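You operate a simulated robot arm through the tools that you are given. There is no shell and no other tool. Be economical: measure what you need, move in short steps, check, and stop when the job is done.

Carry out the task below with a simulated robot arm. There is one attempt and no reset: what you move stays moved.

Task
Prove the current trip at 5 mA, reset, and set the trip knob to 15 mA.
Fine: HV on, raise until it trips, lower to zero before the reset; leave the flap open.

It is judged by the outcome, as a careful person would: the job done as asked, and still so three seconds after it is handed in. It fails if anything else is knocked over, pushed out of place, dropped, spilled or broken.

Robot
A 6-joint arm with a two-finger parallel gripper, fixed in place. Base frame: the origin is at the foot of the arm, x ahead of it, y to its left, z up; the work surface is at about z = 0.766. Units: m, degrees, N and s.
With the tool pointing down near the work surface it reaches from about 0.26 to 0.68 m from the base axis. Its first joint turns from -66.0 to 66.0 degrees. Payload 2.9 kg.
Tool frame: the origin (TCP) lies between the finger pads and is the grasp point; the fingertips stand 0.03 m ahead of it; z points along the fingers, y is the line along which they close. The gripper opens to 0.11 m. The fingers are 0.02 m wide and 0.01 m thick; the gripper's body (0.048 by 0.112 m) begins 0.055 m behind the TCP.
Orientation is that of the tool frame in the base frame, as a unit quaternion [x, y, z, w]. With the fingers straight down and closing along the base's y, the tool's x points along the base's -x, its y along +y and its z along -z.

Tools
- The arm moves only by the tool apply_moves. Its argument "commands" is a list of rows, each a list of 7 numbers: the shift along the base's x, y, z in m, then the turn, a rotation vector about the base's x, y, z in degrees, then the gripper command, from -1 (fully open) to 1 (shut), values between in proportion. In form: [[dx, dy, dz, rx, ry, rz, claw], ...]. A call has 1 to 20 rows; each row shifts and turns the commanded pose from where the row before left it. Rows are played at 5 a second. More than 0.05 m and 8.6 degrees between two rows, or a gripper value outside its range, and nothing of the call is played. A pose out of reach is approached as far as the arm can. The call stops where the force on the tool passes 50 N (or 10 N more than at its start, if that is more) or the arm is blocked; 0.2 s more then pass. Each finger travels about 0.108 m/s and halts on what it meets, pressing with about 37 N; the grip force reading is that of the motor and also rises with nothing between the fingers. The clock runs only during rows and for 0.2 s after the last one: add rows that do not move to give the fingers time. It gives the time, the measured TCP pose, the force on the tool (base axes), the opening and the grip force at its end, in the units of the frame above (readings bear some noise).
- Cameras (640 x 400 px; columns grow to the right, rows downward): "scene" is fixed at [0.0936, 0.4548, 1.3866]; the picture's right is [-0.63, -0.78, 0.00], its down [-0.45, 0.36, -0.82] and it looks along [0.64, -0.52, -0.57] (base axes); focal length 309 px, centre (320, 200). "wrist" rides on the gripper at [-0.036, 0, -0.057] in the tool frame; the picture's right is [0.00, -1.00, 0.00], its down [0.97, 0.00, -0.24] and it looks along [0.24, 0.00, 0.97] (tool axes); focal length 218 px, centre (320, 200). There is no depth. A picture from a camera that has moved, and an enlarged one, comes with that camera's place and axes in the base frame and with its lens. The place of the scene camera against the robot may be out by one fixed shift of up to 0.018 m in any direction.
- grab_frame(camera): a new picture of that camera. It takes no simulated time.
- inspect(camera, box): a new picture of the part [left, top, right, bottom] of that camera's present view, enlarged. It takes no simulated time.
- job_done(): hands the job in; it is judged then, once.

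Work in short steps. Places have to be worked out from the pictures, the camera data and where the tool is seen: move nearer, look again, correct. Check each grasp and each placing, and mend what went wrong. You have 120 turns and 84 pictures in all, those below and enlarged ones among them. Open the gripper and draw the arm clear of the work before you hand the job in, unless the task says otherwise; then end with one line.

The tools are called after "Request:" by a JSON object that holds its "name" and its "arguments". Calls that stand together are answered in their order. apply_moves: Moves the arm, as the interface text tells. Its arguments: {"type":"object","properties":{"commands":{"type":"array","items":{"type":"array","items":{"type":"number"}}}},"required":["commands"]} The other tools are called the same way: grab_frame (camera) takes a picture; inspect (camera, box) takes an enlarged picture of a part of a camera's view; job_done () hands the job in.

At the start:

```text
clock: 0.0
position: [0.3511, -0.092, 1.1873]
tool_rot: [0.001, 1.0, 0.0, 0.0]
force: [0.5, 1.0, 0.1]
gripper_width: 0.11
gripper_force: 0.0
```

scene: 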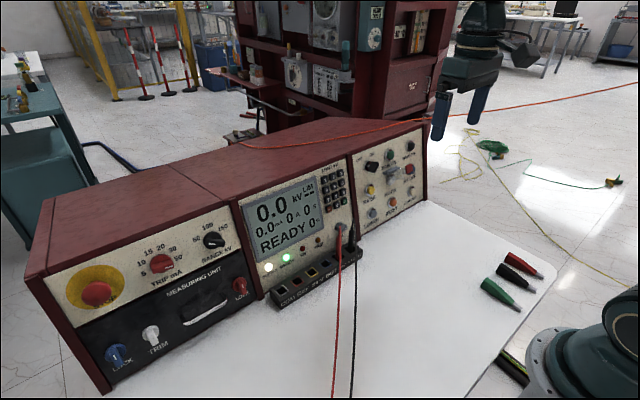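
wrist: 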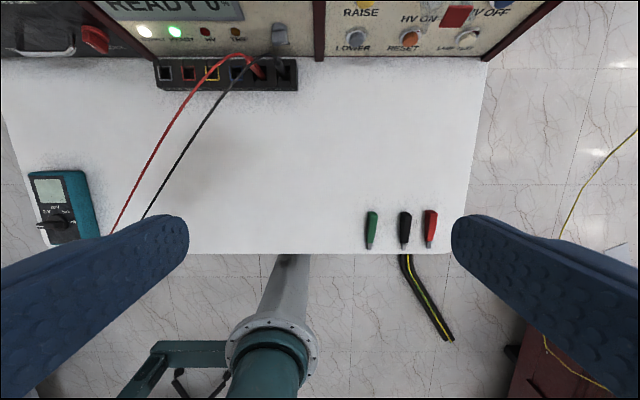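

I'll look closely at the panels first to read the labels and knob positions.

Request:
{"name": "inspect", "arguments": {"camera": "scene", "box": [340, 120, 440, 240]}}

Request:
{"name": "inspect", "arguments": {"camera": "scene", "box": [40, 200, 260, 390]}}

Request:
{"name": "inspect", "arguments": {"camera": "scene", "box": [235, 155, 365, 300]}}

```text
3.33 times, centred on (390, 180) of scene
camera zoom: at [0.0936, 0.4548, 1.3866], right [-0.63, -0.78, 0.0], down [-0.45, 0.36, -0.82], along [0.64, -0.52, -0.57], focal length 1029 px, centre (87, 267)
```

zoom: 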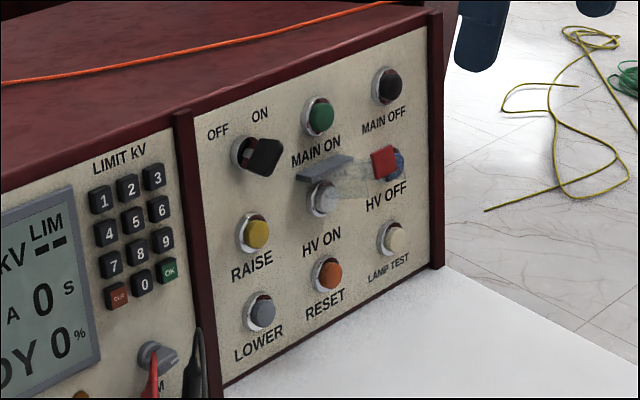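

```text
2.11 times, centred on (150, 295) of scene
camera zoom: at [0.0936, 0.4548, 1.3866], right [-0.63, -0.78, 0.0], down [-0.45, 0.36, -0.82], along [0.64, -0.52, -0.57], focal length 650 px, centre (678, 0)
```

zoom: 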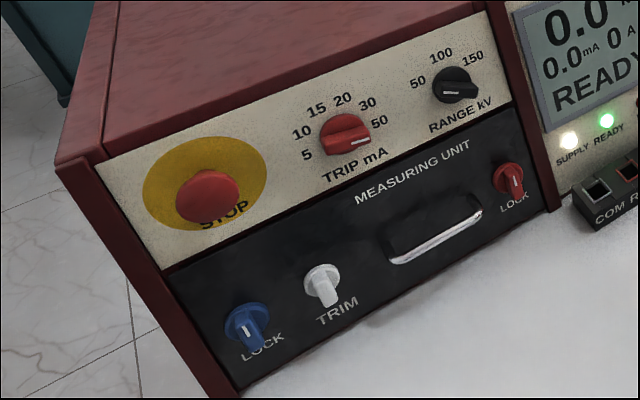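

```text
2.76 times, centred on (300, 228) of scene
camera zoom: at [0.0936, 0.4548, 1.3866], right [-0.63, -0.78, 0.0], down [-0.45, 0.36, -0.82], along [0.64, -0.52, -0.57], focal length 852 px, centre (375, 124)
```

zoom: 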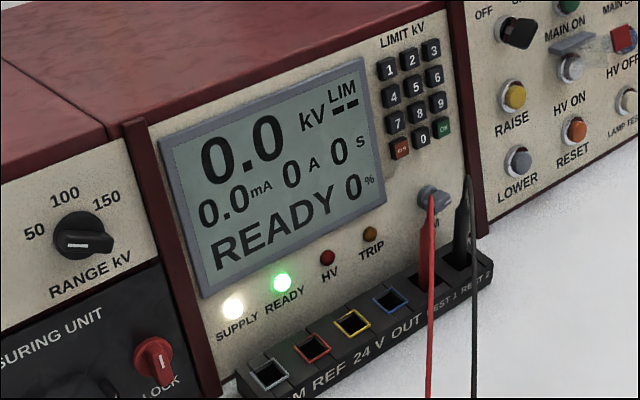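

The console face leans back: about x≈0.552 at the table, rising to x≈0.615 at z≈1.03. I'll tip the tool so it faces this panel while staying well back, then look with the wrist camera.

Request:
{"name": "apply_moves", "arguments": {"commands": [[0.007, -0.01, -0.02, 0, -8.5, 0, -1], [0.007, -0.01, -0.02, 0, -8.5, 0, -1], [0.007, -0.01, -0.02, 0, -8.5, 0, -1], [0.007, -0.01, -0.02, 0, -8.5, 0, -1], [0.007, -0.01, -0.02, 0, -8.5, 0, -1], [0.007, -0.01, -0.02, 0, -8.5, 0, -1], [0.007, -0.01, -0.02, 0, -8.5, 0, -1], [0.0, -0.01, -0.02, 0, -8.5, 0, -1], [0.0, -0.01, -0.03, 0, -8.3, 0, -1], [0, 0, 0, 0, 0, 0, -1], [0, 0, 0, 0, 0, 0, -1]]}}

Request:
{"name": "grab_frame", "arguments": {"camera": "wrist"}}

Request:
{"name": "grab_frame", "arguments": {"camera": "scene"}}

```text
clock: 2.4
position: [0.4001, -0.1813, 0.9963]
tool_rot: [0.0, 0.787, 0.0, 0.618]
force: [-0.8, 0.8, -0.4]
gripper_width: 0.1098
gripper_force: 0.0
```

```text
78 pictures are left
camera wrist: at [0.353, -0.1813, 1.045], right [0.0, -1.0, 0.0], down [-0.46, 0.0, -0.89], along [0.89, 0.0, -0.46], focal length 218 px, centre (320, 200)
```

wrist: 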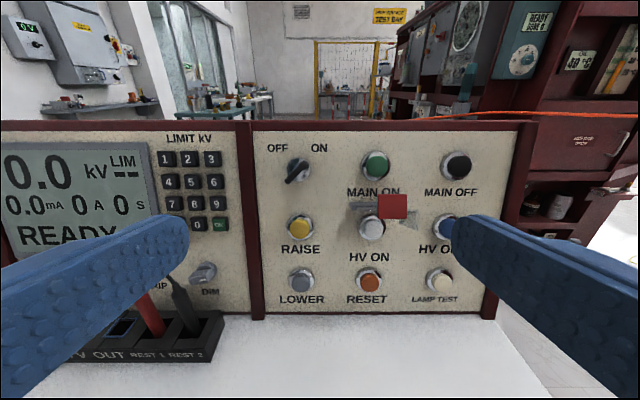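

```text
77 pictures are left
```

scene: 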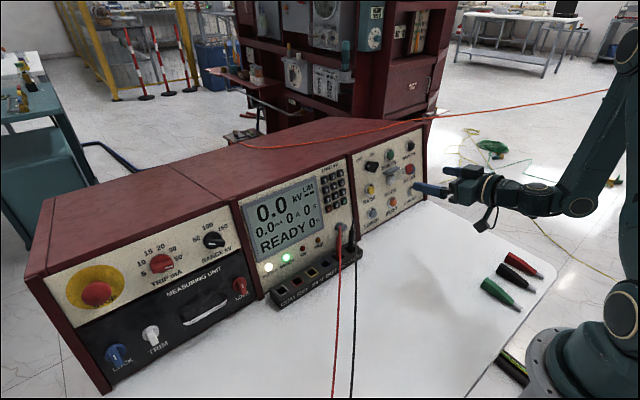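

The view is square to the panel now. I'll zoom on the key switch and the flap.

Request:
{"name": "inspect", "arguments": {"camera": "wrist", "box": [250, 130, 490, 310]}}

Request:
{"name": "inspect", "arguments": {"camera": "wrist", "box": [340, 180, 430, 245]}}

```text
2.22 times, centred on (370, 220) of wrist
camera zoom: at [0.353, -0.1813, 1.045], right [0.0, -1.0, 0.0], down [-0.46, 0.0, -0.89], along [0.89, 0.0, -0.46], focal length 485 px, centre (209, 156)
```

zoom: 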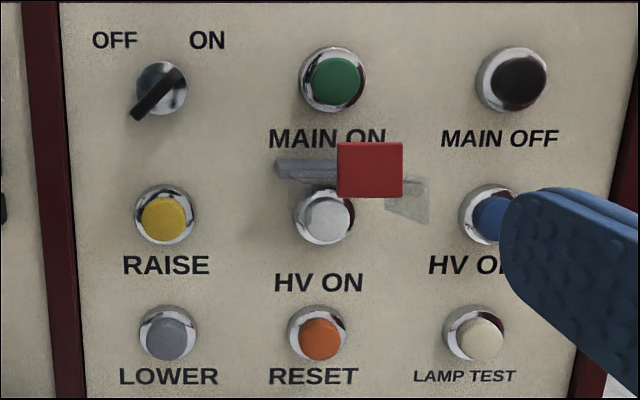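

```text
6.15 times, centred on (385, 212) of wrist
camera zoom: at [0.353, -0.1813, 1.045], right [0.0, -1.0, 0.0], down [-0.46, 0.0, -0.89], along [0.89, 0.0, -0.46], focal length 1343 px, centre (-80, 123)
```

zoom: 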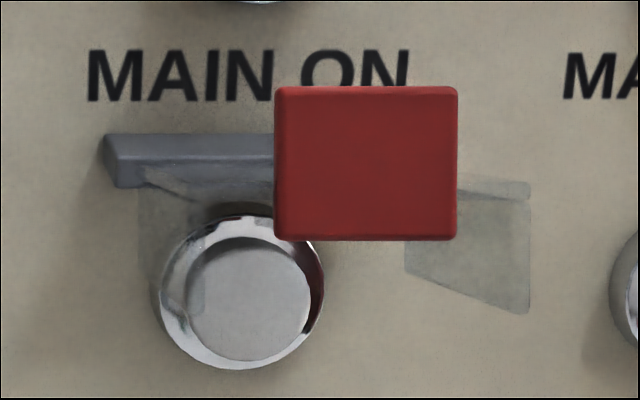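

The flap sits at the HV ON button with a red tab standing off the panel. I'll take a second view from lower and to the right, to triangulate it and see its shape.

Request:
{"name": "apply_moves", "arguments": {"commands": [[0, -0.025, -0.04, 0, 0, 0, -1], [0, -0.025, -0.05, 0, 0, 0, -1], [0, -0.02, -0.03, 0, 0, 0, -1], [0, 0, 0, 0, 0, 0, -1]]}}

Request:
{"name": "grab_frame", "arguments": {"camera": "wrist"}}

Request:
{"name": "inspect", "arguments": {"camera": "wrist", "box": [240, 60, 400, 160]}}

```text
refused: row 2 steps farther than a row can; nothing moved
```

```text
74 pictures are left
camera wrist: at [0.353, -0.1813, 1.045], right [0.0, -1.0, 0.0], down [-0.46, 0.0, -0.89], along [0.89, 0.0, -0.46], focal length 218 px, centre (320, 200)
```

wrist: 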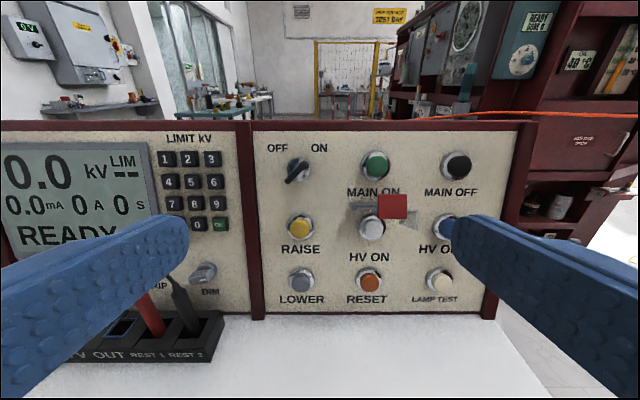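

```text
4.00 times, centred on (320, 110) of wrist
camera zoom: at [0.353, -0.1813, 1.045], right [0.0, -1.0, 0.0], down [-0.46, 0.0, -0.89], along [0.89, 0.0, -0.46], focal length 873 px, centre (320, 560)
```

zoom: 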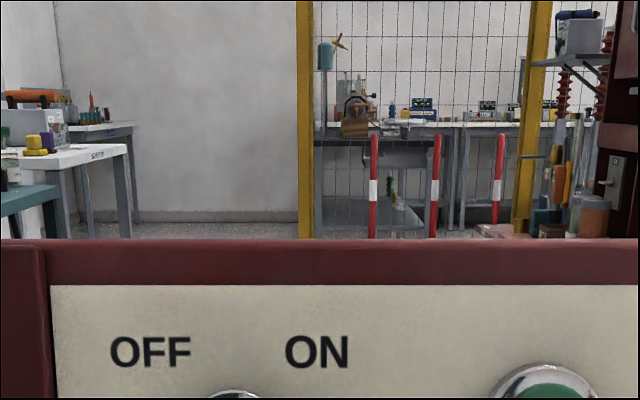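

A row was longer than the 0.05 m limit, so nothing moved. I'll repeat the move in smaller steps.

Request:
{"name": "apply_moves", "arguments": {"commands": [[0, -0.02, -0.03, 0, 0, 0, -1], [0, -0.02, -0.03, 0, 0, 0, -1], [0, -0.02, -0.03, 0, 0, 0, -1], [0, -0.02, -0.03, 0, 0, 0, -1], [0, 0, 0, 0, 0, 0, -1]]}}

Request:
{"name": "grab_frame", "arguments": {"camera": "wrist"}}

```text
clock: 3.6
position: [0.3995, -0.2607, 0.8757]
tool_rot: [0.0, 0.786, 0.0, 0.618]
force: [-0.8, 0.7, 0.0]
gripper_width: 0.1101
gripper_force: 0.0
```

```text
72 pictures are left
camera wrist: at [0.3527, -0.2613, 0.9237], right [0.0, -1.0, 0.0], down [-0.46, 0.0, -0.89], along [0.89, 0.0, -0.46], focal length 218 px, centre (320, 200)
```

wrist: 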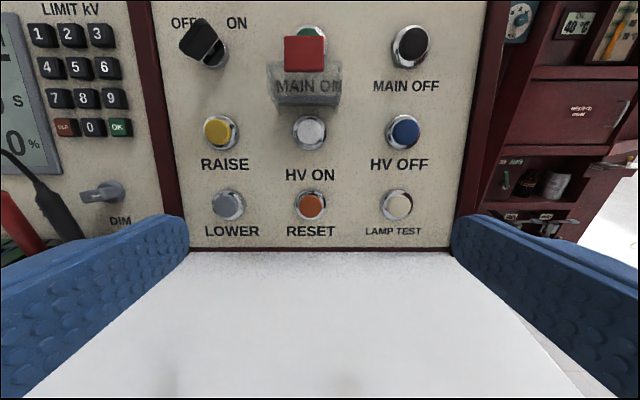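

Request:
{"name": "inspect", "arguments": {"camera": "wrist", "box": [150, 0, 470, 220]}}

Request:
{"name": "inspect", "arguments": {"camera": "wrist", "box": [250, 15, 370, 165]}}

```text
1.82 times, centred on (310, 110) of wrist
camera zoom: at [0.3527, -0.2613, 0.9237], right [0.0, -1.0, 0.0], down [-0.46, 0.0, -0.89], along [0.89, 0.0, -0.46], focal length 397 px, centre (338, 364)
```

zoom: 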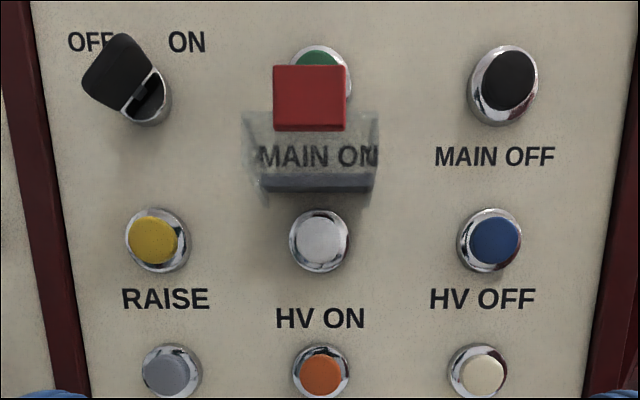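

```text
2.67 times, centred on (310, 90) of wrist
camera zoom: at [0.3527, -0.2613, 0.9237], right [0.0, -1.0, 0.0], down [-0.46, 0.0, -0.89], along [0.89, 0.0, -0.46], focal length 582 px, centre (347, 493)
```

zoom: 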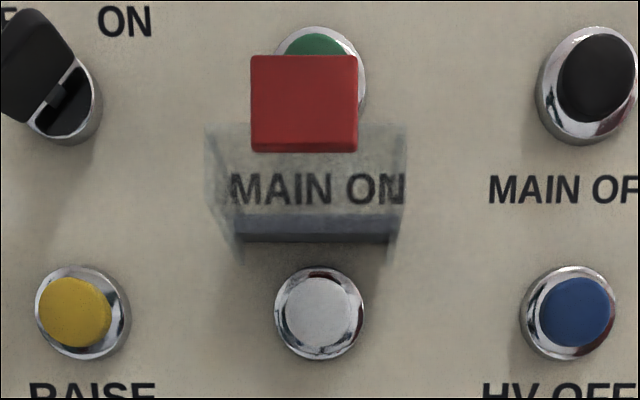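

The flap already stands open above HV ON, the key is at ON, and READY is lit. Triangulated positions are HV ON ≈ (.586, -.250, .883), RAISE ≈ (.586, -.155, .883), LOWER ≈ (.574, -.157, .804) and RESET ≈ (.574, -.250, .804). Next I'll go up and across to look at the trip knob.

Request:
{"name": "apply_moves", "arguments": {"commands": [[0, 0, 0.042, 0, 0, 0, -1], [0, 0, 0.042, 0, 0, 0, -1], [0, 0.02, 0.03, 0, 0, 0, -1], [0, 0.045, 0, 0, 0, 0, -1], [0, 0.045, 0, 0, 0, 0, -1], [0, 0.045, 0, 0, 0, 0, -1], [0, 0.045, 0, 0, 0, 0, -1], [0, 0.045, 0, 0, 0, 0, -1], [0, 0.045, 0, 0, 0, 0, -1], [0, 0.045, 0, 0, 0, 0, -1], [0, 0.045, 0, 0, 0, 0, -1], [0, 0.045, 0, 0, 0, 0, -1], [0, 0.045, 0, 0, 0, 0, -1], [0, 0.045, 0, 0, 0, 0, -1], [0, 0.045, 0, 0, 0, 0, -1], [0, 0.045, 0, 0, 0, 0, -1], [0, 0.02, 0, 0, 0, 0, -1], [0, 0, 0, 0, 0, 0, -1]]}}

Request:
{"name": "grab_frame", "arguments": {"camera": "wrist"}}

```text
clock: 7.4
position: [0.4091, 0.1728, 0.9404]
tool_rot: [-0.002, 0.786, 0.002, 0.618]
force: [0.1, 0.0, -0.3]
gripper_width: 0.1098
gripper_force: 0.0
out of reach, approached as far as the arm can: row 5, 6, 7, 8, 11, 12, 13, 14, 15, 16, 17
```

```text
69 pictures are left
camera wrist: at [0.3612, 0.1723, 0.9884], right [0.01, -1.0, 0.0], down [-0.46, 0.0, -0.89], along [0.89, 0.01, -0.46], focal length 218 px, centre (320, 200)
```

wrist: 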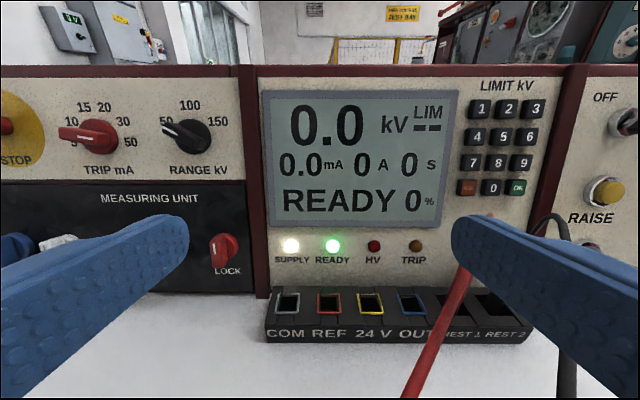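

The arm stopped partway at a reach limit. I'll zoom on the knobs to read their pointers.

Request:
{"name": "inspect", "arguments": {"camera": "wrist", "box": [30, 80, 240, 200]}}

Request:
{"name": "grab_frame", "arguments": {"camera": "scene"}}

```text
3.05 times, centred on (135, 140) of wrist
camera zoom: at [0.3612, 0.1723, 0.9884], right [0.01, -1.0, 0.0], down [-0.46, 0.0, -0.89], along [0.89, 0.01, -0.46], focal length 665 px, centre (884, 383)
```

zoom: 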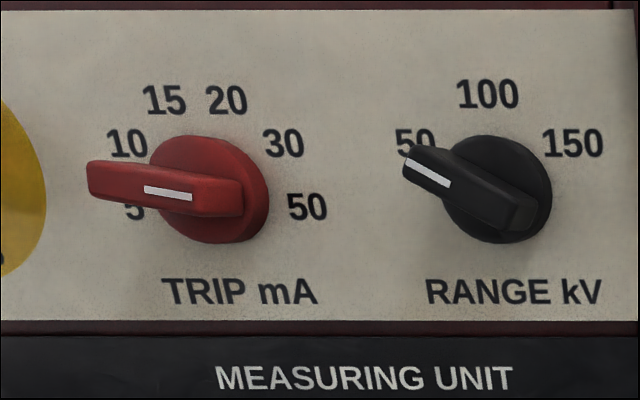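

```text
67 pictures are left
```

scene: 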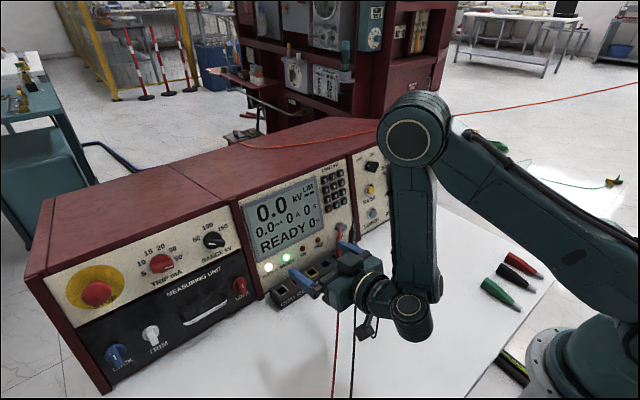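

The trip knob's pointer is at the right end of the bar, so it is set to 50. The range knob is at 50 kV. The trip knob should be near (.60, .41, .94). I'll check whether the arm can continue towards it.

Request:
{"name": "apply_moves", "arguments": {"commands": [[0.01, 0.0, 0.0, 0, 0, 0, -1], [0.0, 0.04, 0, 0, 0, 0, -1], [0.0, 0.04, 0, 0, 0, 0, -1], [0, 0, 0, 0, 0, 0, -1], [0, 0, 0, 0, 0, 0, -1]]}}

```text
clock: 8.6
position: [0.412, 0.1757, 0.9335]
tool_rot: [-0.002, 0.786, 0.002, 0.618]
force: [0.6, 0.0, 0.5]
gripper_width: 0.1099
gripper_force: 0.1
out of reach, approached as far as the arm can: row 1, 2, 3
```

This looks like the joint 1 limit: the wrist sits too far back and to the side, so more x should help. I'll move toward the panel at this y and then continue left.

Request:
{"name": "apply_moves", "arguments": {"commands": [[0.03, 0, 0.01, 0, 0, 0, -1], [0.03, 0.0, 0.01, 0, 0, 0, -1], [0.02, 0, 0.01, 0, 0, 0, -1], [0, 0, 0, 0, 0, 0, -1]]}}

```text
clock: 9.6
position: [0.4473, 0.1361, 0.9321]
tool_rot: [-0.002, 0.785, 0.001, 0.619]
force: [-0.6, 0.1, -0.8]
gripper_width: 0.11
gripper_force: 0.0
out of reach, approached as far as the arm can: row 1, 2, 3
```

The result isn't clear, so I'll bring the commanded pose back to the right to find out where it really is.

Request:
{"name": "apply_moves", "arguments": {"commands": [[0, -0.05, 0, 0, 0, 0, -1], [0, -0.05, 0, 0, 0, 0, -1], [0, -0.05, 0, 0, 0, 0, -1], [0, 0, 0, 0, 0, 0, -1]]}}

Request:
{"name": "grab_frame", "arguments": {"camera": "scene"}}

```text
clock: 10.6
position: [0.4479, -0.0127, 0.9321]
tool_rot: [0.005, 0.786, 0.005, 0.618]
force: [-0.4, -1.6, 0.3]
gripper_width: 0.11
gripper_force: 0.2
```

```text
66 pictures are left
```

scene: 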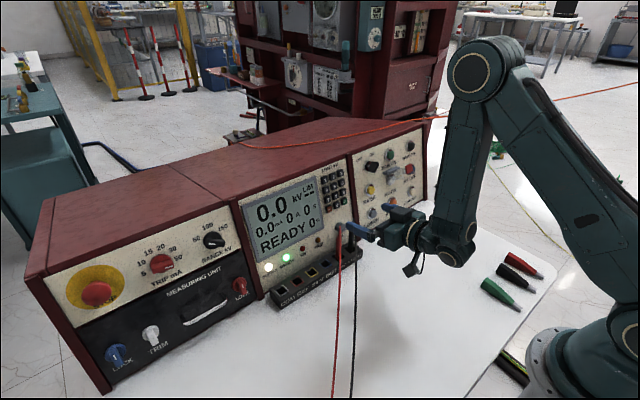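

Each call does start from the measured pose. I'll try again with larger x before sweeping left.

Request:
{"name": "apply_moves", "arguments": {"commands": [[0.02, 0, 0.02, 0, 0, 0, -1], [0.02, 0, 0.01, 0, 0, 0, -1], [0.02, 0, 0.01, 0, 0, 0, -1], [0, 0.04, 0, 0, 0, 0, -1], [0, 0.04, 0, 0, 0, 0, -1], [0, 0.04, 0, 0, 0, 0, -1], [0, 0.04, 0, 0, 0, 0, -1], [0, 0, 0, 0, 0, 0, -1]]}}

```text
clock: 12.4
position: [0.5084, 0.1464, 0.9723]
tool_rot: [0.001, 0.786, -0.001, 0.618]
force: [-0.3, 0.6, -0.1]
gripper_width: 0.1099
gripper_force: 0.0
out of reach, approached as far as the arm can: row 2
```

That works at x≈.51, so I'll continue left.

Request:
{"name": "apply_moves", "arguments": {"commands": [[0, 0.04, 0, 0, 0, 0, -1], [0, 0.04, 0, 0, 0, 0, -1], [0, 0.04, 0, 0, 0, 0, -1], [0, 0.04, 0, 0, 0, 0, -1], [0, 0, 0, 0, 0, 0, -1]]}}

Request:
{"name": "grab_frame", "arguments": {"camera": "wrist"}}

Request:
{"name": "grab_frame", "arguments": {"camera": "scene"}}

```text
clock: 13.6
position: [0.508, 0.3078, 0.9732]
tool_rot: [-0.001, 0.787, 0.0, 0.617]
force: [-0.3, 0.4, 0.4]
gripper_width: 0.11
gripper_force: 0.1
```

```text
65 pictures are left
camera wrist: at [0.461, 0.307, 1.0205], right [0.0, -1.0, 0.0], down [-0.46, 0.0, -0.89], along [0.89, 0.0, -0.46], focal length 218 px, centre (320, 200)
```

wrist: 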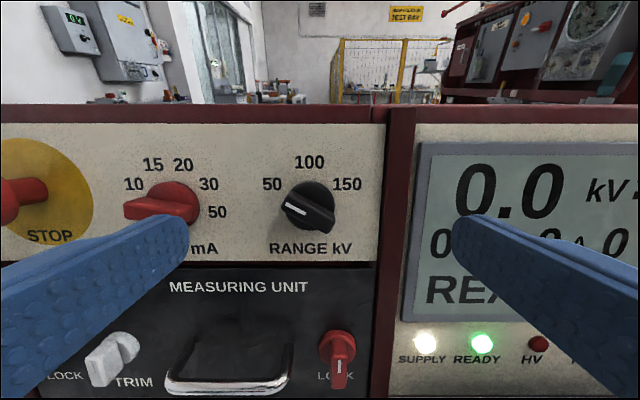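

```text
64 pictures are left
```

scene: 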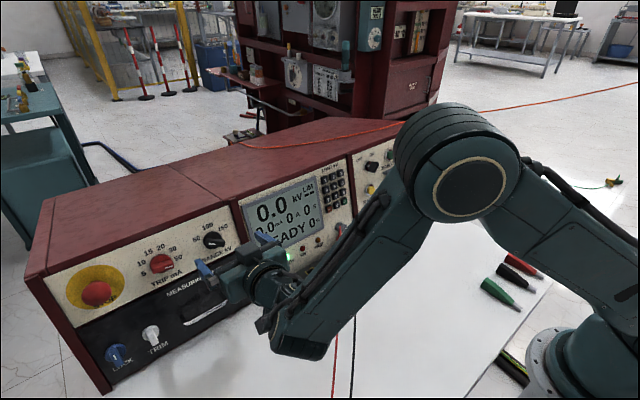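

The reach is good here. I'll zoom on the trip knob to triangulate its axis and front face.

Request:
{"name": "inspect", "arguments": {"camera": "wrist", "box": [100, 130, 240, 260]}}

```text
3.08 times, centred on (170, 195) of wrist
camera zoom: at [0.461, 0.307, 1.0205], right [0.0, -1.0, 0.0], down [-0.46, 0.0, -0.89], along [0.89, 0.0, -0.46], focal length 672 px, centre (782, 215)
```

zoom: 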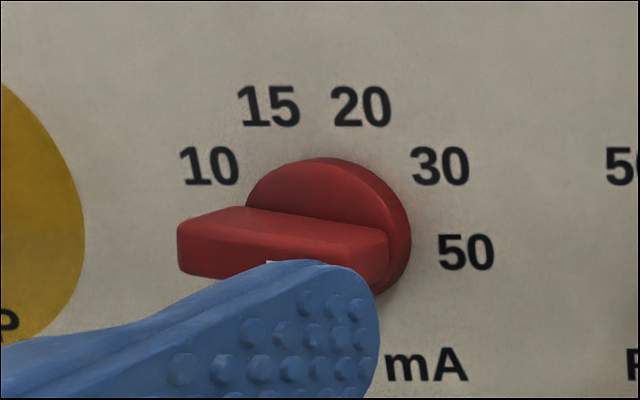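

The trip knob axis meets the panel at about (.6105, .4205, .938). Detents sit 40° apart: 50 at -10°, 15 at 110° and 5 at 190°. The bar stands about 23 mm out. I'll roll the tool 100° clockwise (seen from the front) and partly close the fingers to straddle the bar.

Request:
{"name": "apply_moves", "arguments": {"commands": [[0, 0, 0, 8.1, 0, -1.96, 0], [0, 0, 0, 8.1, 0, -1.96, 0], [0, 0, 0, 8.1, 0, -1.96, 0], [0, 0, 0, 8.1, 0, -1.96, 0], [0, 0, 0, 8.1, 0, -1.96, 0], [0, 0, 0, 8.1, 0, -1.96, 0], [0, 0, 0, 8.1, 0, -1.96, 0], [0, 0, 0, 8.1, 0, -1.96, 0], [0, 0, 0, 8.1, 0, -1.96, 0], [0, 0, 0, 8.1, 0, -1.96, 0], [0, 0, 0, 8.1, 0, -1.96, 0], [0, 0, 0, 8.1, 0, -1.96, 0], [0, 0, 0, 0, 0, 0, 0]]}}

Request:
{"name": "grab_frame", "arguments": {"camera": "wrist"}}

```text
clock: 16.4
position: [0.5095, 0.3074, 0.9729]
tool_rot: [0.602, 0.505, 0.475, 0.396]
force: [0.3, -0.8, -0.3]
gripper_width: 0.0551
gripper_force: 0.1
```

```text
62 pictures are left
camera wrist: at [0.4514, 0.271, 0.9799], right [-0.23, 0.18, -0.96], down [-0.19, 0.96, 0.22], along [0.95, 0.24, -0.19], focal length 218 px, centre (320, 200)
```

wrist: 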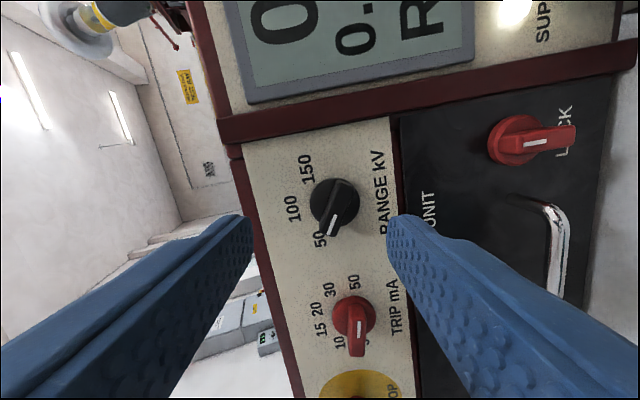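

Roll achieved. I'll zoom on the trip knob to verify the pointer end before gripping.

Request:
{"name": "inspect", "arguments": {"camera": "wrist", "box": [300, 260, 420, 370]}}

```text
3.64 times, centred on (360, 315) of wrist
camera zoom: at [0.4514, 0.271, 0.9799], right [-0.23, 0.18, -0.96], down [-0.19, 0.96, 0.22], along [0.95, 0.24, -0.19], focal length 794 px, centre (174, -218)
```

zoom: 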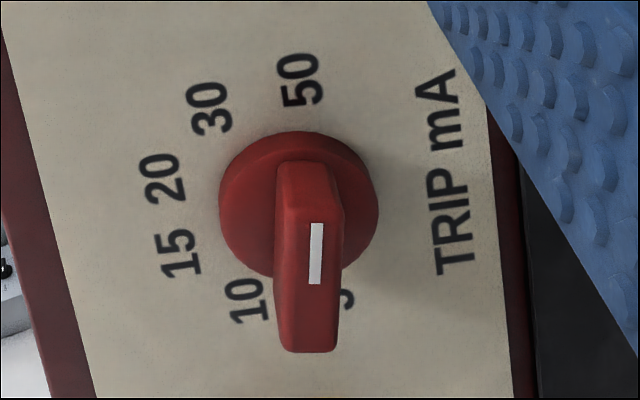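

The pointer is confirmed at 50. I'll move onto the knob axis at about 9 cm from the panel.

Request:
{"name": "apply_moves", "arguments": {"commands": [[0.0135, 0.03, -0.013, 0, 0, 0, 0], [0, 0.03, 0, 0, 0, 0, 0], [0, 0.03, 0, 0, 0, 0, 0], [0, 0.023, 0, 0, 0, 0, 0], [0, 0, 0, 0, 0, 0, 0]]}}

Request:
{"name": "grab_frame", "arguments": {"camera": "wrist"}}

```text
clock: 17.6
position: [0.5217, 0.4216, 0.9597]
tool_rot: [0.601, 0.506, 0.474, 0.397]
force: [0.0, -0.1, 0.2]
gripper_width: 0.0549
gripper_force: 0.1
```

```text
60 pictures are left
camera wrist: at [0.4644, 0.3845, 0.9669], right [-0.23, 0.17, -0.96], down [-0.2, 0.96, 0.22], along [0.95, 0.24, -0.19], focal length 218 px, centre (320, 200)
```

wrist: 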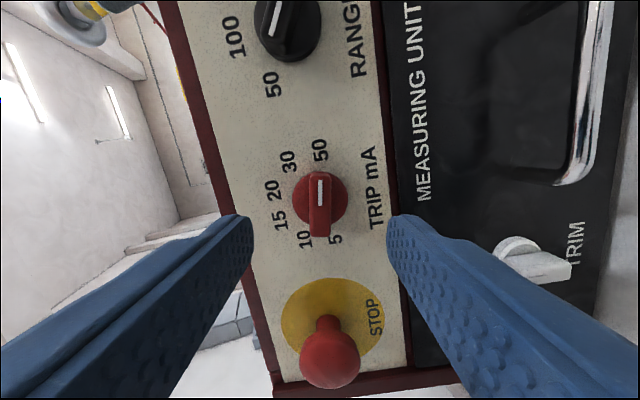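

The knob is centred between the fingers. I'll advance about 48 mm along the axis so the pads straddle the bar.

Request:
{"name": "apply_moves", "arguments": {"commands": [[0.012, -0.0005, -0.003, 0, 0, 0, 0], [0.012, 0, -0.003, 0, 0, 0, 0], [0.012, 0, -0.003, 0, 0, 0, 0], [0.011, 0, -0.003, 0, 0, 0, 0], [0, 0, 0, 0, 0, 0, 0]]}}

Request:
{"name": "grab_frame", "arguments": {"camera": "wrist"}}

Request:
{"name": "inspect", "arguments": {"camera": "scene", "box": [60, 200, 280, 340]}}

```text
clock: 18.8
position: [0.5696, 0.4195, 0.9489]
tool_rot: [0.601, 0.506, 0.474, 0.398]
force: [-0.7, -0.2, -0.1]
gripper_width: 0.055
gripper_force: 0.2
```

```text
59 pictures are left
camera wrist: at [0.5121, 0.3839, 0.9549], right [-0.23, 0.17, -0.96], down [-0.2, 0.96, 0.22], along [0.95, 0.24, -0.19], focal length 218 px, centre (320, 200)
```

wrist: 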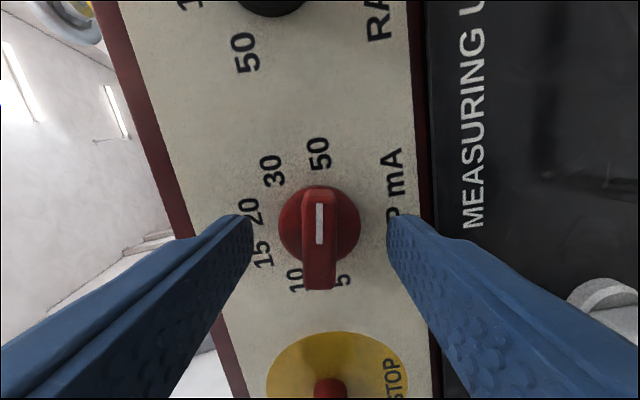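

```text
2.86 times, centred on (170, 270) of scene
camera zoom: at [0.0936, 0.4548, 1.3866], right [-0.63, -0.78, 0.0], down [-0.45, 0.36, -0.82], along [0.64, -0.52, -0.57], focal length 882 px, centre (749, 0)
```

zoom: 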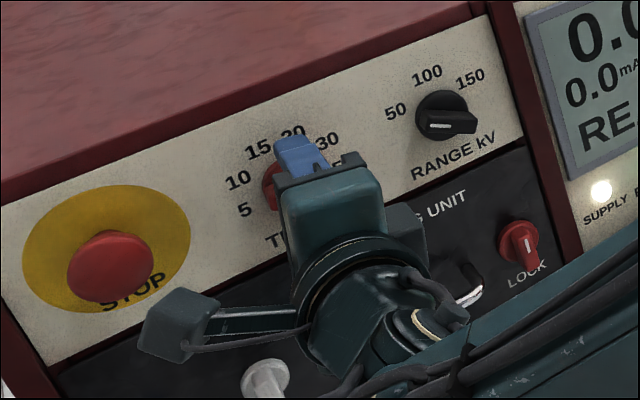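

The bar is centred and parallel to the pads, so I'll close on it.

Request:
{"name": "apply_moves", "arguments": {"commands": [[0, 0, 0, 0, 0, 0, 0.5], [0, 0, 0, 0, 0, 0, 1], [0, 0, 0, 0, 0, 0, 1]]}}

```text
clock: 19.6
position: [0.5675, 0.4201, 0.9491]
tool_rot: [0.602, 0.505, 0.474, 0.397]
force: [0.7, 0.3, 0.3]
gripper_width: 0.0125
gripper_force: 45.5
```

Gripped at 12.5 mm. I'll turn counter-clockwise by 100° first.

Request:
{"name": "apply_moves", "arguments": {"commands": [[0, 0, 0, -8.1, 0, 1.96, 1], [0, 0, 0, -8.1, 0, 1.96, 1], [0, 0, 0, -8.1, 0, 1.96, 1], [0, 0, 0, -8.1, 0, 1.96, 1], [0, 0, 0, -8.1, 0, 1.96, 1], [0, 0, 0, -8.1, 0, 1.96, 1], [0, 0, 0, -8.1, 0, 1.96, 1], [0, 0, 0, -8.1, 0, 1.96, 1], [0, 0, 0, -8.1, 0, 1.96, 1], [0, 0, 0, -8.1, 0, 1.96, 1], [0, 0, 0, -8.1, 0, 1.96, 1], [0, 0, 0, -8.1, 0, 1.96, 1], [0, 0, 0, 0, 0, 0, 1]]}}

Request:
{"name": "grab_frame", "arguments": {"camera": "wrist"}}

```text
clock: 22.4
position: [0.5685, 0.4207, 0.9493]
tool_rot: [-0.001, 0.786, 0.001, 0.618]
force: [22.1, 16.2, 0.5]
gripper_width: 0.0126
gripper_force: 45.0
```

```text
57 pictures are left
camera wrist: at [0.522, 0.4196, 0.9965], right [0.0, -1.0, 0.0], down [-0.46, 0.0, -0.89], along [0.89, 0.0, -0.46], focal length 218 px, centre (320, 200)
```

wrist: 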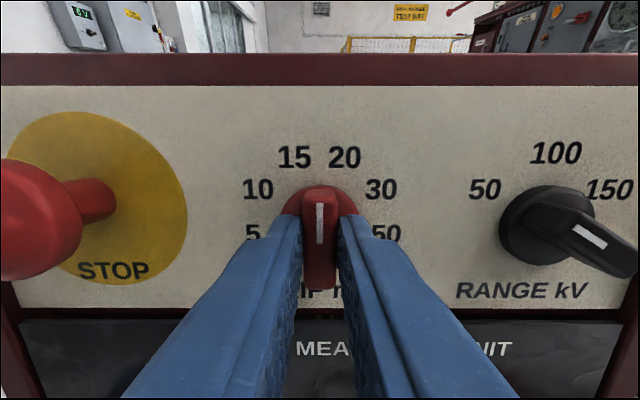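

The knob turned and now points straight up. I'll continue the remaining 100° to 5.

Request:
{"name": "apply_moves", "arguments": {"commands": [[0, 0, 0, -8.1, 0, 1.96, 1], [0, 0, 0, -8.1, 0, 1.96, 1], [0, 0, 0, -8.1, 0, 1.96, 1], [0, 0, 0, -8.1, 0, 1.96, 1], [0, 0, 0, -8.1, 0, 1.96, 1], [0, 0, 0, -8.1, 0, 1.96, 1], [0, 0, 0, -8.1, 0, 1.96, 1], [0, 0, 0, -8.1, 0, 1.96, 1], [0, 0, 0, -8.1, 0, 1.96, 1], [0, 0, 0, -8.1, 0, 1.96, 1], [0, 0, 0, -8.1, 0, 1.96, 1], [0, 0, 0, -8.1, 0, 1.96, 1], [0, 0, 0, 0, 0, 0, 1]]}}

Request:
{"name": "grab_frame", "arguments": {"camera": "wrist"}}

```text
clock: 25.2
position: [0.5689, 0.4203, 0.9485]
tool_rot: [0.602, -0.504, 0.475, -0.398]
force: [16.0, 19.1, 4.8]
gripper_width: 0.0128
gripper_force: 44.7
```

```text
56 pictures are left
camera wrist: at [0.5118, 0.4553, 0.955], right [0.23, 0.18, 0.96], down [-0.19, -0.96, 0.22], along [0.95, -0.24, -0.19], focal length 218 px, centre (320, 200)
```

wrist: 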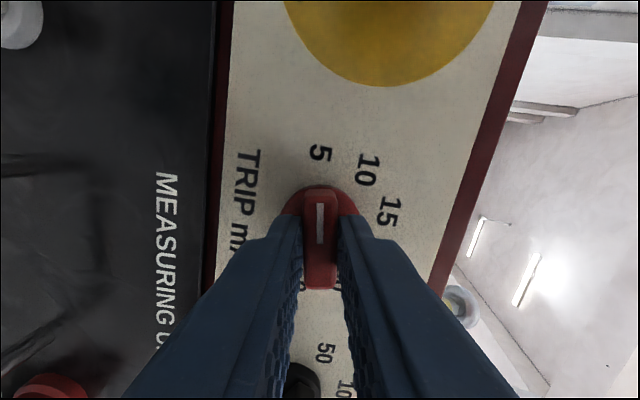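

The pointer is now at 5. I'll open the fingers a little, back out along the axis and verify.

Request:
{"name": "apply_moves", "arguments": {"commands": [[0, 0, 0, 0, 0, 0, 0.4], [0, 0, 0, 0, 0, 0, 0.2], [0, 0, 0, 0, 0, 0, 0.2], [-0.015, 0, 0.004, 0, 0, 0, 0.2], [-0.02, 0, 0.005, 0, 0, 0, 0.2], [-0.02, 0, 0.005, 0, 0, 0, 0.2], [0, 0, 0, 0, 0, 0, 0.2]]}}

Request:
{"name": "grab_frame", "arguments": {"camera": "wrist"}}

```text
clock: 26.8
position: [0.5141, 0.4188, 0.9622]
tool_rot: [0.602, -0.505, 0.474, -0.397]
force: [-0.1, -0.4, -0.5]
gripper_width: 0.0442
gripper_force: 0.0
```

```text
55 pictures are left
camera wrist: at [0.456, 0.4544, 0.9689], right [0.23, 0.17, 0.96], down [-0.2, -0.96, 0.22], along [0.95, -0.24, -0.19], focal length 218 px, centre (320, 200)
```

wrist: 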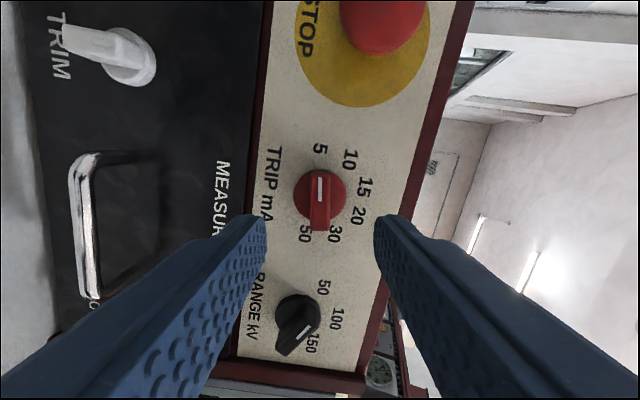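

Trip is set to 5. Now I'll roll back to neutral, close the fingers, and carry the tool across to the button panel at x≈.51.

Request:
{"name": "apply_moves", "arguments": {"commands": [[0, -0.01, 0, 8.1, 0, -1.96, 0.2], [0, -0.01, 0, 8.1, 0, -1.96, 0.2], [0, -0.01, 0, 8.1, 0, -1.96, 0.5], [0, -0.01, 0, 8.1, 0, -1.96, 1], [0, -0.01, 0, 8.1, 0, -1.96, 1], [0, -0.01, 0, 8.1, 0, -1.96, 1], [0, -0.01, 0, 8.1, 0, -1.96, 1], [0, -0.01, 0, 8.1, 0, -1.96, 1], [0, -0.01, 0, 8.1, 0, -1.96, 1], [0, -0.01, 0.01, 8.1, 0, -1.96, 1], [0, -0.01, 0, 8.1, 0, -1.96, 1], [0, -0.01, 0, 8.1, 0, -1.96, 1], [0, 0, 0, 0, 0, 0, 1]]}}

Request:
{"name": "apply_moves", "arguments": {"commands": [[0, -0.045, 0, 0, 0, 0, 1], [0, -0.045, 0, 0, 0, 0, 1], [0, -0.045, 0, 0, 0, 0, 1], [0, -0.045, 0, 0, 0, 0, 1], [0, -0.045, 0, 0, 0, 0, 1], [0, -0.045, 0, 0, 0, 0, 1], [0, -0.045, 0, 0, 0, 0, 1], [0, -0.045, 0, 0, 0, 0, 1], [0, -0.045, 0, 0, 0, 0, 1], [0, -0.045, 0, 0, 0, 0, 1], [0, 0, 0, 0, 0, 0, 1]]}}

Request:
{"name": "grab_frame", "arguments": {"camera": "wrist"}}

```text
clock: 29.6
position: [0.5132, 0.2981, 0.9728]
tool_rot: [0.001, 0.786, 0.001, 0.618]
force: [-0.9, 0.6, 0.3]
gripper_width: 0.0002
gripper_force: 36.7
```

```text
clock: 32.0
position: [0.5143, -0.1504, 0.9725]
tool_rot: [0.0, 0.787, 0.0, 0.617]
force: [0.0, -0.6, -0.4]
gripper_width: 0.0
gripper_force: 36.8
```

```text
54 pictures are left
camera wrist: at [0.4677, -0.151, 1.0205], right [0.0, -1.0, 0.0], down [-0.46, 0.0, -0.89], along [0.89, 0.0, -0.46], focal length 218 px, centre (320, 200)
```

wrist: 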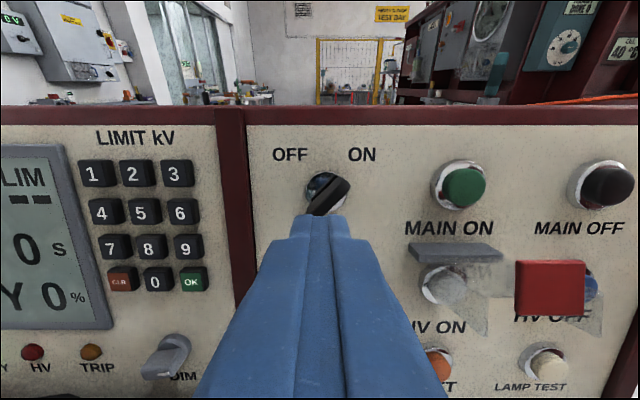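

The key and flap protrude here, so I'll back off first. The tab is near (.533, -.25, .945), and the camera mount could come close to it. To stay clear below the flap, I'll pitch the tool to slightly above horizontal and line up with HV ON from lower down.

Request:
{"name": "apply_moves", "arguments": {"commands": [[-0.04, 0, 0, 0, 0, 0, 1], [-0.035, -0.02, -0.02, 0, 0, 0, 1], [0, -0.03, -0.03, 0, -6.5, 0, 1], [0, -0.03, -0.03, 0, -6.5, 0, 1], [0, -0.02, -0.01, 0, -6.5, 0, 1], [0, 0, 0, 0, 0, 0, 1]]}}

Request:
{"name": "grab_frame", "arguments": {"camera": "wrist"}}

```text
clock: 33.1
position: [0.4965, -0.2797, 0.9191]
tool_rot: [0.002, 0.712, 0.014, 0.702]
force: [-38.8, 8.0, 3.9]
gripper_width: 0.0003
gripper_force: 37.7
out of reach, approached as far as the arm can: row 3, 4, 5
stopped in row 5: the force on the tool passed its limit (the readings are from after the stop); the commanded pose is now the measured one
```

```text
53 pictures are left
camera wrist: at [0.4394, -0.2825, 0.9551], right [0.02, -1.0, -0.02], down [-0.26, 0.02, -0.97], along [0.97, 0.02, -0.25], focal length 218 px, centre (320, 200)
```

wrist: 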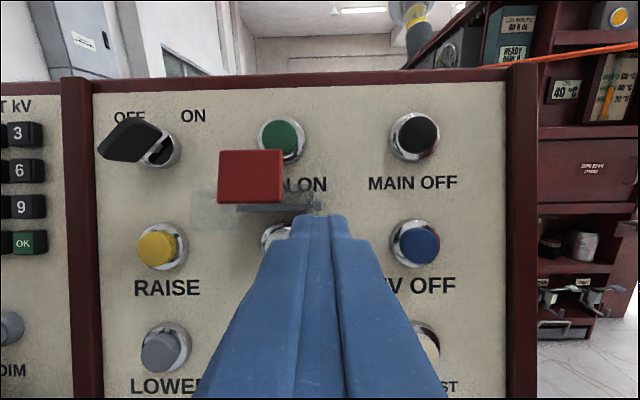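

The arm drifted forward at its inner reach limit and the tool touched something near the flap. I'll back off gently and look.

Request:
{"name": "apply_moves", "arguments": {"commands": [[-0.01, -0.005, 0, 0, 0, 0, 1], [-0.01, -0.005, 0, 0, 0, 0, 1], [0, 0, 0, 0, 0, 0, 1]]}}

Request:
{"name": "inspect", "arguments": {"camera": "scene", "box": [330, 110, 530, 240]}}

Request:
{"name": "grab_frame", "arguments": {"camera": "wrist"}}

```text
clock: 33.9
position: [0.486, -0.297, 0.9222]
tool_rot: [-0.001, 0.715, 0.013, 0.699]
force: [-0.1, 0.6, 0.2]
gripper_width: 0.0
gripper_force: 36.6
out of reach, approached as far as the arm can: row 1, 2
```

```text
3.08 times, centred on (430, 175) of scene
camera zoom: at [0.0936, 0.4548, 1.3866], right [-0.63, -0.78, 0.0], down [-0.45, 0.36, -0.82], along [0.64, -0.52, -0.57], focal length 950 px, centre (-18, 277)
```

zoom: 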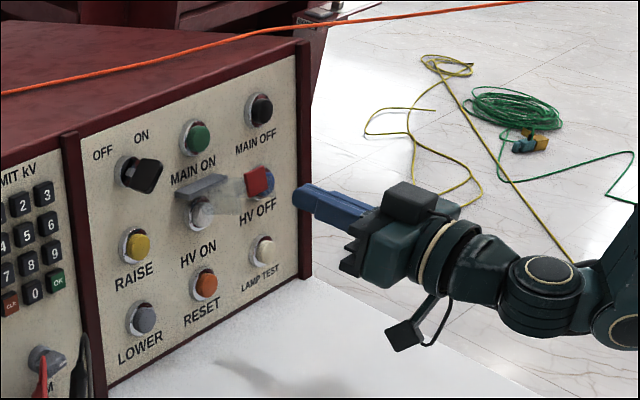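

```text
51 pictures are left
camera wrist: at [0.4299, -0.2989, 0.9591], right [0.02, -1.0, -0.02], down [-0.26, 0.01, -0.97], along [0.97, 0.02, -0.26], focal length 218 px, centre (320, 200)
```

wrist: 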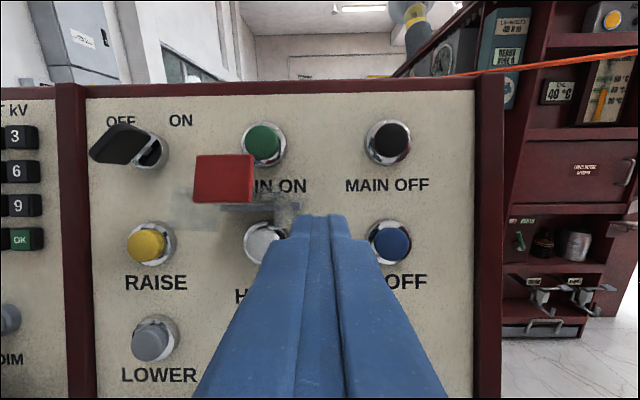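

The flap is unchanged and still open. At y≈-.30 I'm to the right of it. I'll go down in small steps with the tool near level and check the reach.

Request:
{"name": "apply_moves", "arguments": {"commands": [[0, 0, -0.015, 0, 0, 0, 1], [0, 0, -0.015, 0, 0, 0, 1], [0, 0, -0.01, 0, 0, 0, 1], [0, 0, 0, 0, 0, 0, 1]]}}

```text
clock: 34.9
position: [0.4947, -0.303, 0.8847]
tool_rot: [0.0, 0.714, 0.012, 0.7]
force: [0.1, 0.3, 0.0]
gripper_width: 0.0
gripper_force: 36.9
out of reach, approached as far as the arm can: row 1, 2
```

Now the tool is level at z=.885 and below the flap. I'll slide left to line up with HV ON and look.

Request:
{"name": "apply_moves", "arguments": {"commands": [[0.003, 0.018, 0, 0, 0, 0, 1], [0.0, 0.018, 0, 0, 0, 0, 1], [0.0, 0.017, 0, 0, 0, 0, 1], [0, 0, 0, 0, 0, 0, 1]]}}

Request:
{"name": "grab_frame", "arguments": {"camera": "wrist"}}

```text
clock: 35.9
position: [0.519, -0.2634, 0.89]
tool_rot: [-0.001, 0.715, 0.014, 0.699]
force: [-0.4, 0.1, 0.0]
gripper_width: 0.0
gripper_force: 37.0
out of reach, approached as far as the arm can: row 1, 2, 3
```

```text
50 pictures are left
camera wrist: at [0.4632, -0.2659, 0.9278], right [0.02, -1.0, -0.02], down [-0.26, 0.01, -0.97], along [0.97, 0.02, -0.26], focal length 218 px, centre (320, 200)
```

wrist: 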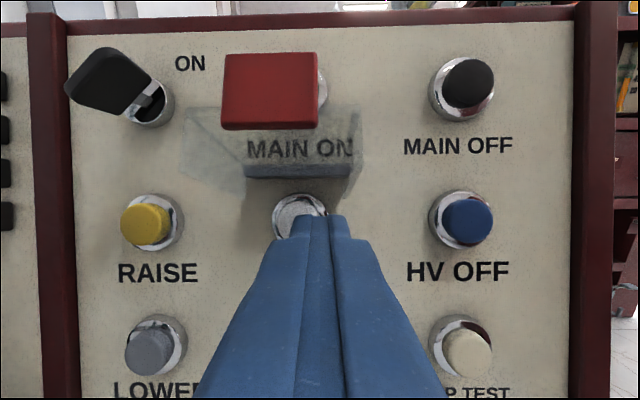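

Tip is near (.549, -.263, .89), under the flap. I'll align to the button centre at y -.2505, z .884, then look once more.

Request:
{"name": "apply_moves", "arguments": {"commands": [[0.008, 0.006, -0.003, 0, 0, 0, 1], [0.006, 0.006, -0.003, 0, 0, 0, 1], [0, 0, 0, 0, 0, 0, 1]]}}

Request:
{"name": "grab_frame", "arguments": {"camera": "wrist"}}

```text
clock: 36.7
position: [0.5334, -0.2516, 0.8848]
tool_rot: [0.0, 0.712, 0.013, 0.702]
force: [0.6, -0.7, 0.4]
gripper_width: 0.0
gripper_force: 37.2
```

```text
49 pictures are left
camera wrist: at [0.4771, -0.254, 0.9213], right [0.02, -1.0, -0.02], down [-0.25, 0.01, -0.97], along [0.97, 0.02, -0.25], focal length 218 px, centre (320, 200)
```

wrist: 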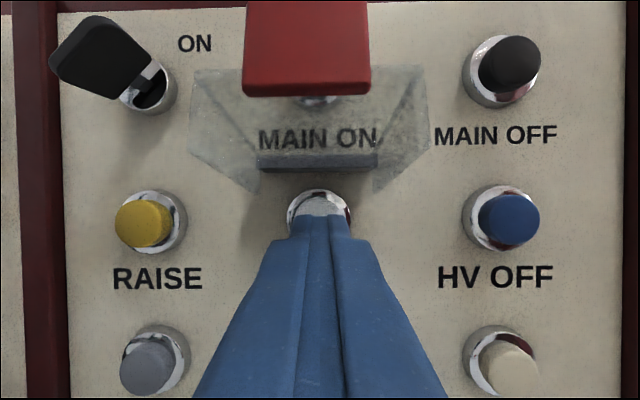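

Aligned on HV ON. I'll advance to contact and press in small rows.

Request:
{"name": "apply_moves", "arguments": {"commands": [[0.006, 0, 0, 0, 0, 0, 1], [0.006, 0, 0, 0, 0, 0, 1], [0.005, 0, 0, 0, 0, 0, 1], [0.003, 0, 0, 0, 0, 0, 1], [0.003, 0, 0, 0, 0, 0, 1]]}}

Request:
{"name": "inspect", "arguments": {"camera": "scene", "box": [235, 155, 365, 300]}}

```text
clock: 37.9
position: [0.5562, -0.2535, 0.8852]
tool_rot: [0.0, 0.712, 0.013, 0.702]
force: [-4.1, 0.3, -0.4]
gripper_width: 0.0
gripper_force: 37.1
```

```text
2.76 times, centred on (300, 228) of scene
camera zoom: at [0.0936, 0.4548, 1.3866], right [-0.63, -0.78, 0.0], down [-0.45, 0.36, -0.82], along [0.64, -0.52, -0.57], focal length 852 px, centre (375, 124)
```

zoom: 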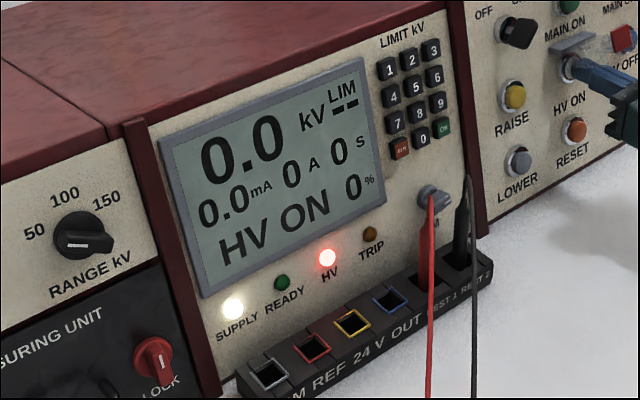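

HV is on. I'll back off and move to RAISE at y≈-.155, staying low under the key.

Request:
{"name": "apply_moves", "arguments": {"commands": [[-0.012, 0, 0, 0, 0, 0, 1], [-0.01, 0, 0, 0, 0, 0, 1], [0, 0.033, 0, 0, 0, 0, 1], [0, 0.033, 0, 0, 0, 0, 1], [0, 0.032, 0, 0, 0, 0, 1], [0, 0, 0, 0, 0, 0, 1]]}}

Request:
{"name": "grab_frame", "arguments": {"camera": "wrist"}}

```text
clock: 39.3
position: [0.5636, -0.1755, 0.8929]
tool_rot: [0.005, 0.714, 0.006, 0.7]
force: [-4.4, -36.5, -10.6]
gripper_width: 0.0
gripper_force: 37.3
out of reach, approached as far as the arm can: row 3, 4, 5
```

```text
47 pictures are left
camera wrist: at [0.5083, -0.176, 0.93], right [0.0, -1.0, -0.02], down [-0.26, 0.01, -0.97], along [0.97, 0.0, -0.26], focal length 218 px, centre (320, 200)
```

wrist: 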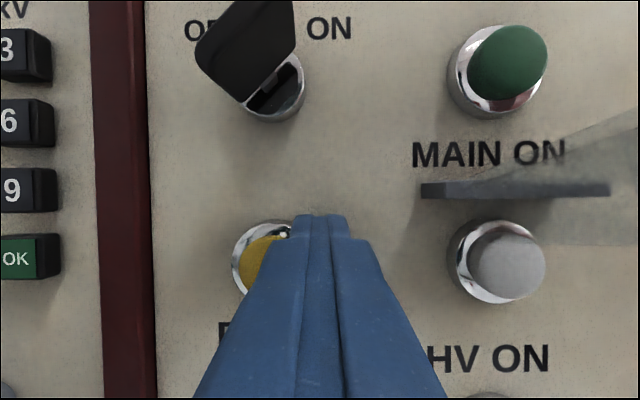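

The level pitch pushes the arm forward at this y, so the tip is against the RAISE bezel. I'll move back toward -y, then tilt the nose down again, where the reach is better.

Request:
{"name": "apply_moves", "arguments": {"commands": [[0, -0.015, 0, 0, 0, 0, 1], [0, -0.015, 0, 0, 0, 0, 1], [0, 0, 0, 0, 0, 0, 1]]}}

Request:
{"name": "apply_moves", "arguments": {"commands": [[-0.01, 0, 0.001, 0, 4, 0, 1], [-0.01, 0, 0.001, 0, 4, 0, 1], [-0.01, 0, 0.001, 0, 4, 0, 1], [0, 0, 0, 0, 0, 0, 1]]}}

Request:
{"name": "inspect", "arguments": {"camera": "scene", "box": [235, 125, 435, 300]}}

```text
clock: 40.1
position: [0.5642, -0.1963, 0.8931]
tool_rot: [-0.001, 0.712, 0.014, 0.702]
force: [0.8, -0.6, 0.3]
gripper_width: 0.0
gripper_force: 37.7
```

```text
clock: 41.1
position: [0.5356, -0.1982, 0.8971]
tool_rot: [0.001, 0.782, 0.013, 0.624]
force: [-0.8, -0.4, -0.5]
gripper_width: 0.0
gripper_force: 37.2
```

```text
2.29 times, centred on (335, 212) of scene
camera zoom: at [0.0936, 0.4548, 1.3866], right [-0.63, -0.78, 0.0], down [-0.45, 0.36, -0.82], along [0.64, -0.52, -0.57], focal length 706 px, centre (286, 171)
```

zoom: 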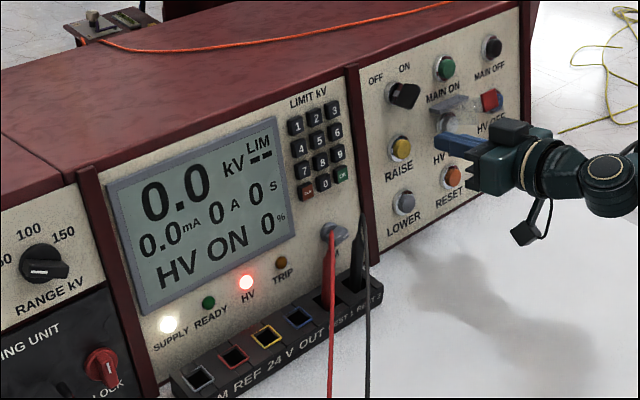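

HV is still on at 0 kV and the flap is untouched. I'll align with RAISE.

Request:
{"name": "apply_moves", "arguments": {"commands": [[-0.006, 0.0, 0, 0, 0, 0, 1], [0, 0.015, 0, 0, 0, 0, 1], [0, 0.014, 0, 0, 0, 0, 1], [0, 0.014, 0, 0, 0, 0, 1], [0, 0, 0, 0, 0, 0, 1]]}}

Request:
{"name": "grab_frame", "arguments": {"camera": "wrist"}}

```text
clock: 42.3
position: [0.5303, -0.1541, 0.8967]
tool_rot: [0.002, 0.782, 0.012, 0.623]
force: [0.4, -0.6, 0.8]
gripper_width: 0.0
gripper_force: 37.0
```

```text
45 pictures are left
camera wrist: at [0.4826, -0.1569, 0.9444], right [0.01, -1.0, -0.02], down [-0.45, 0.01, -0.89], along [0.89, 0.02, -0.45], focal length 218 px, centre (320, 200)
```

wrist: 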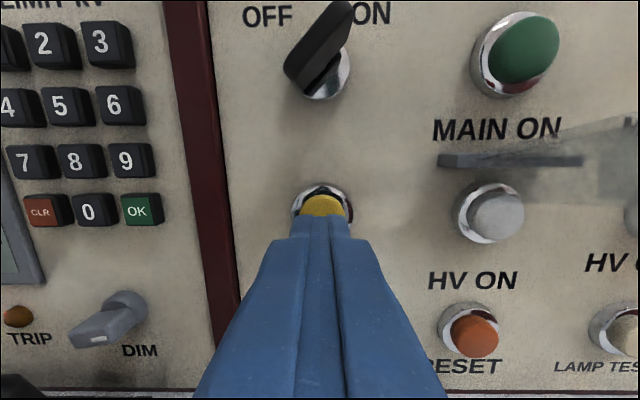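

Aligned. I'll press RAISE along the tool axis, hold briefly and check the display.

Request:
{"name": "apply_moves", "arguments": {"commands": [[0.008, 0, -0.002, 0, 0, 0, 1], [0.008, 0, -0.002, 0, 0, 0, 1], [0.006, 0, -0.0015, 0, 0, 0, 1], [0.004, 0, -0.001, 0, 0, 0, 1], [0.003, 0, -0.0005, 0, 0, 0, 1]]}}

Request:
{"name": "inspect", "arguments": {"camera": "scene", "box": [235, 125, 435, 300]}}

```text
clock: 43.5
position: [0.5587, -0.1553, 0.8885]
tool_rot: [0.002, 0.782, 0.012, 0.623]
force: [-5.0, 0.0, 0.0]
gripper_width: 0.0
gripper_force: 37.4
```

```text
2.29 times, centred on (335, 212) of scene
camera zoom: at [0.0935, 0.4549, 1.3866], right [-0.63, -0.78, 0.0], down [-0.45, 0.36, -0.82], along [0.64, -0.52, -0.57], focal length 706 px, centre (286, 171)
```

zoom: 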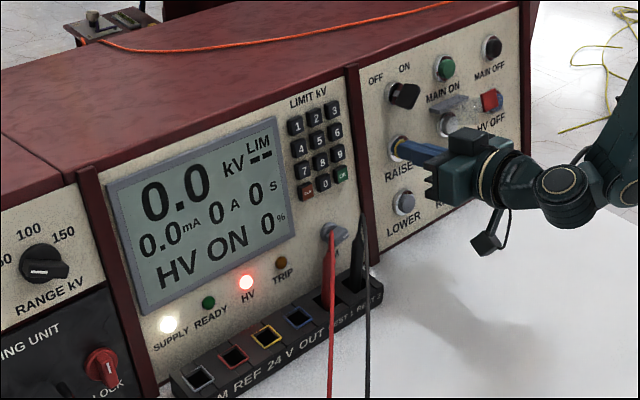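

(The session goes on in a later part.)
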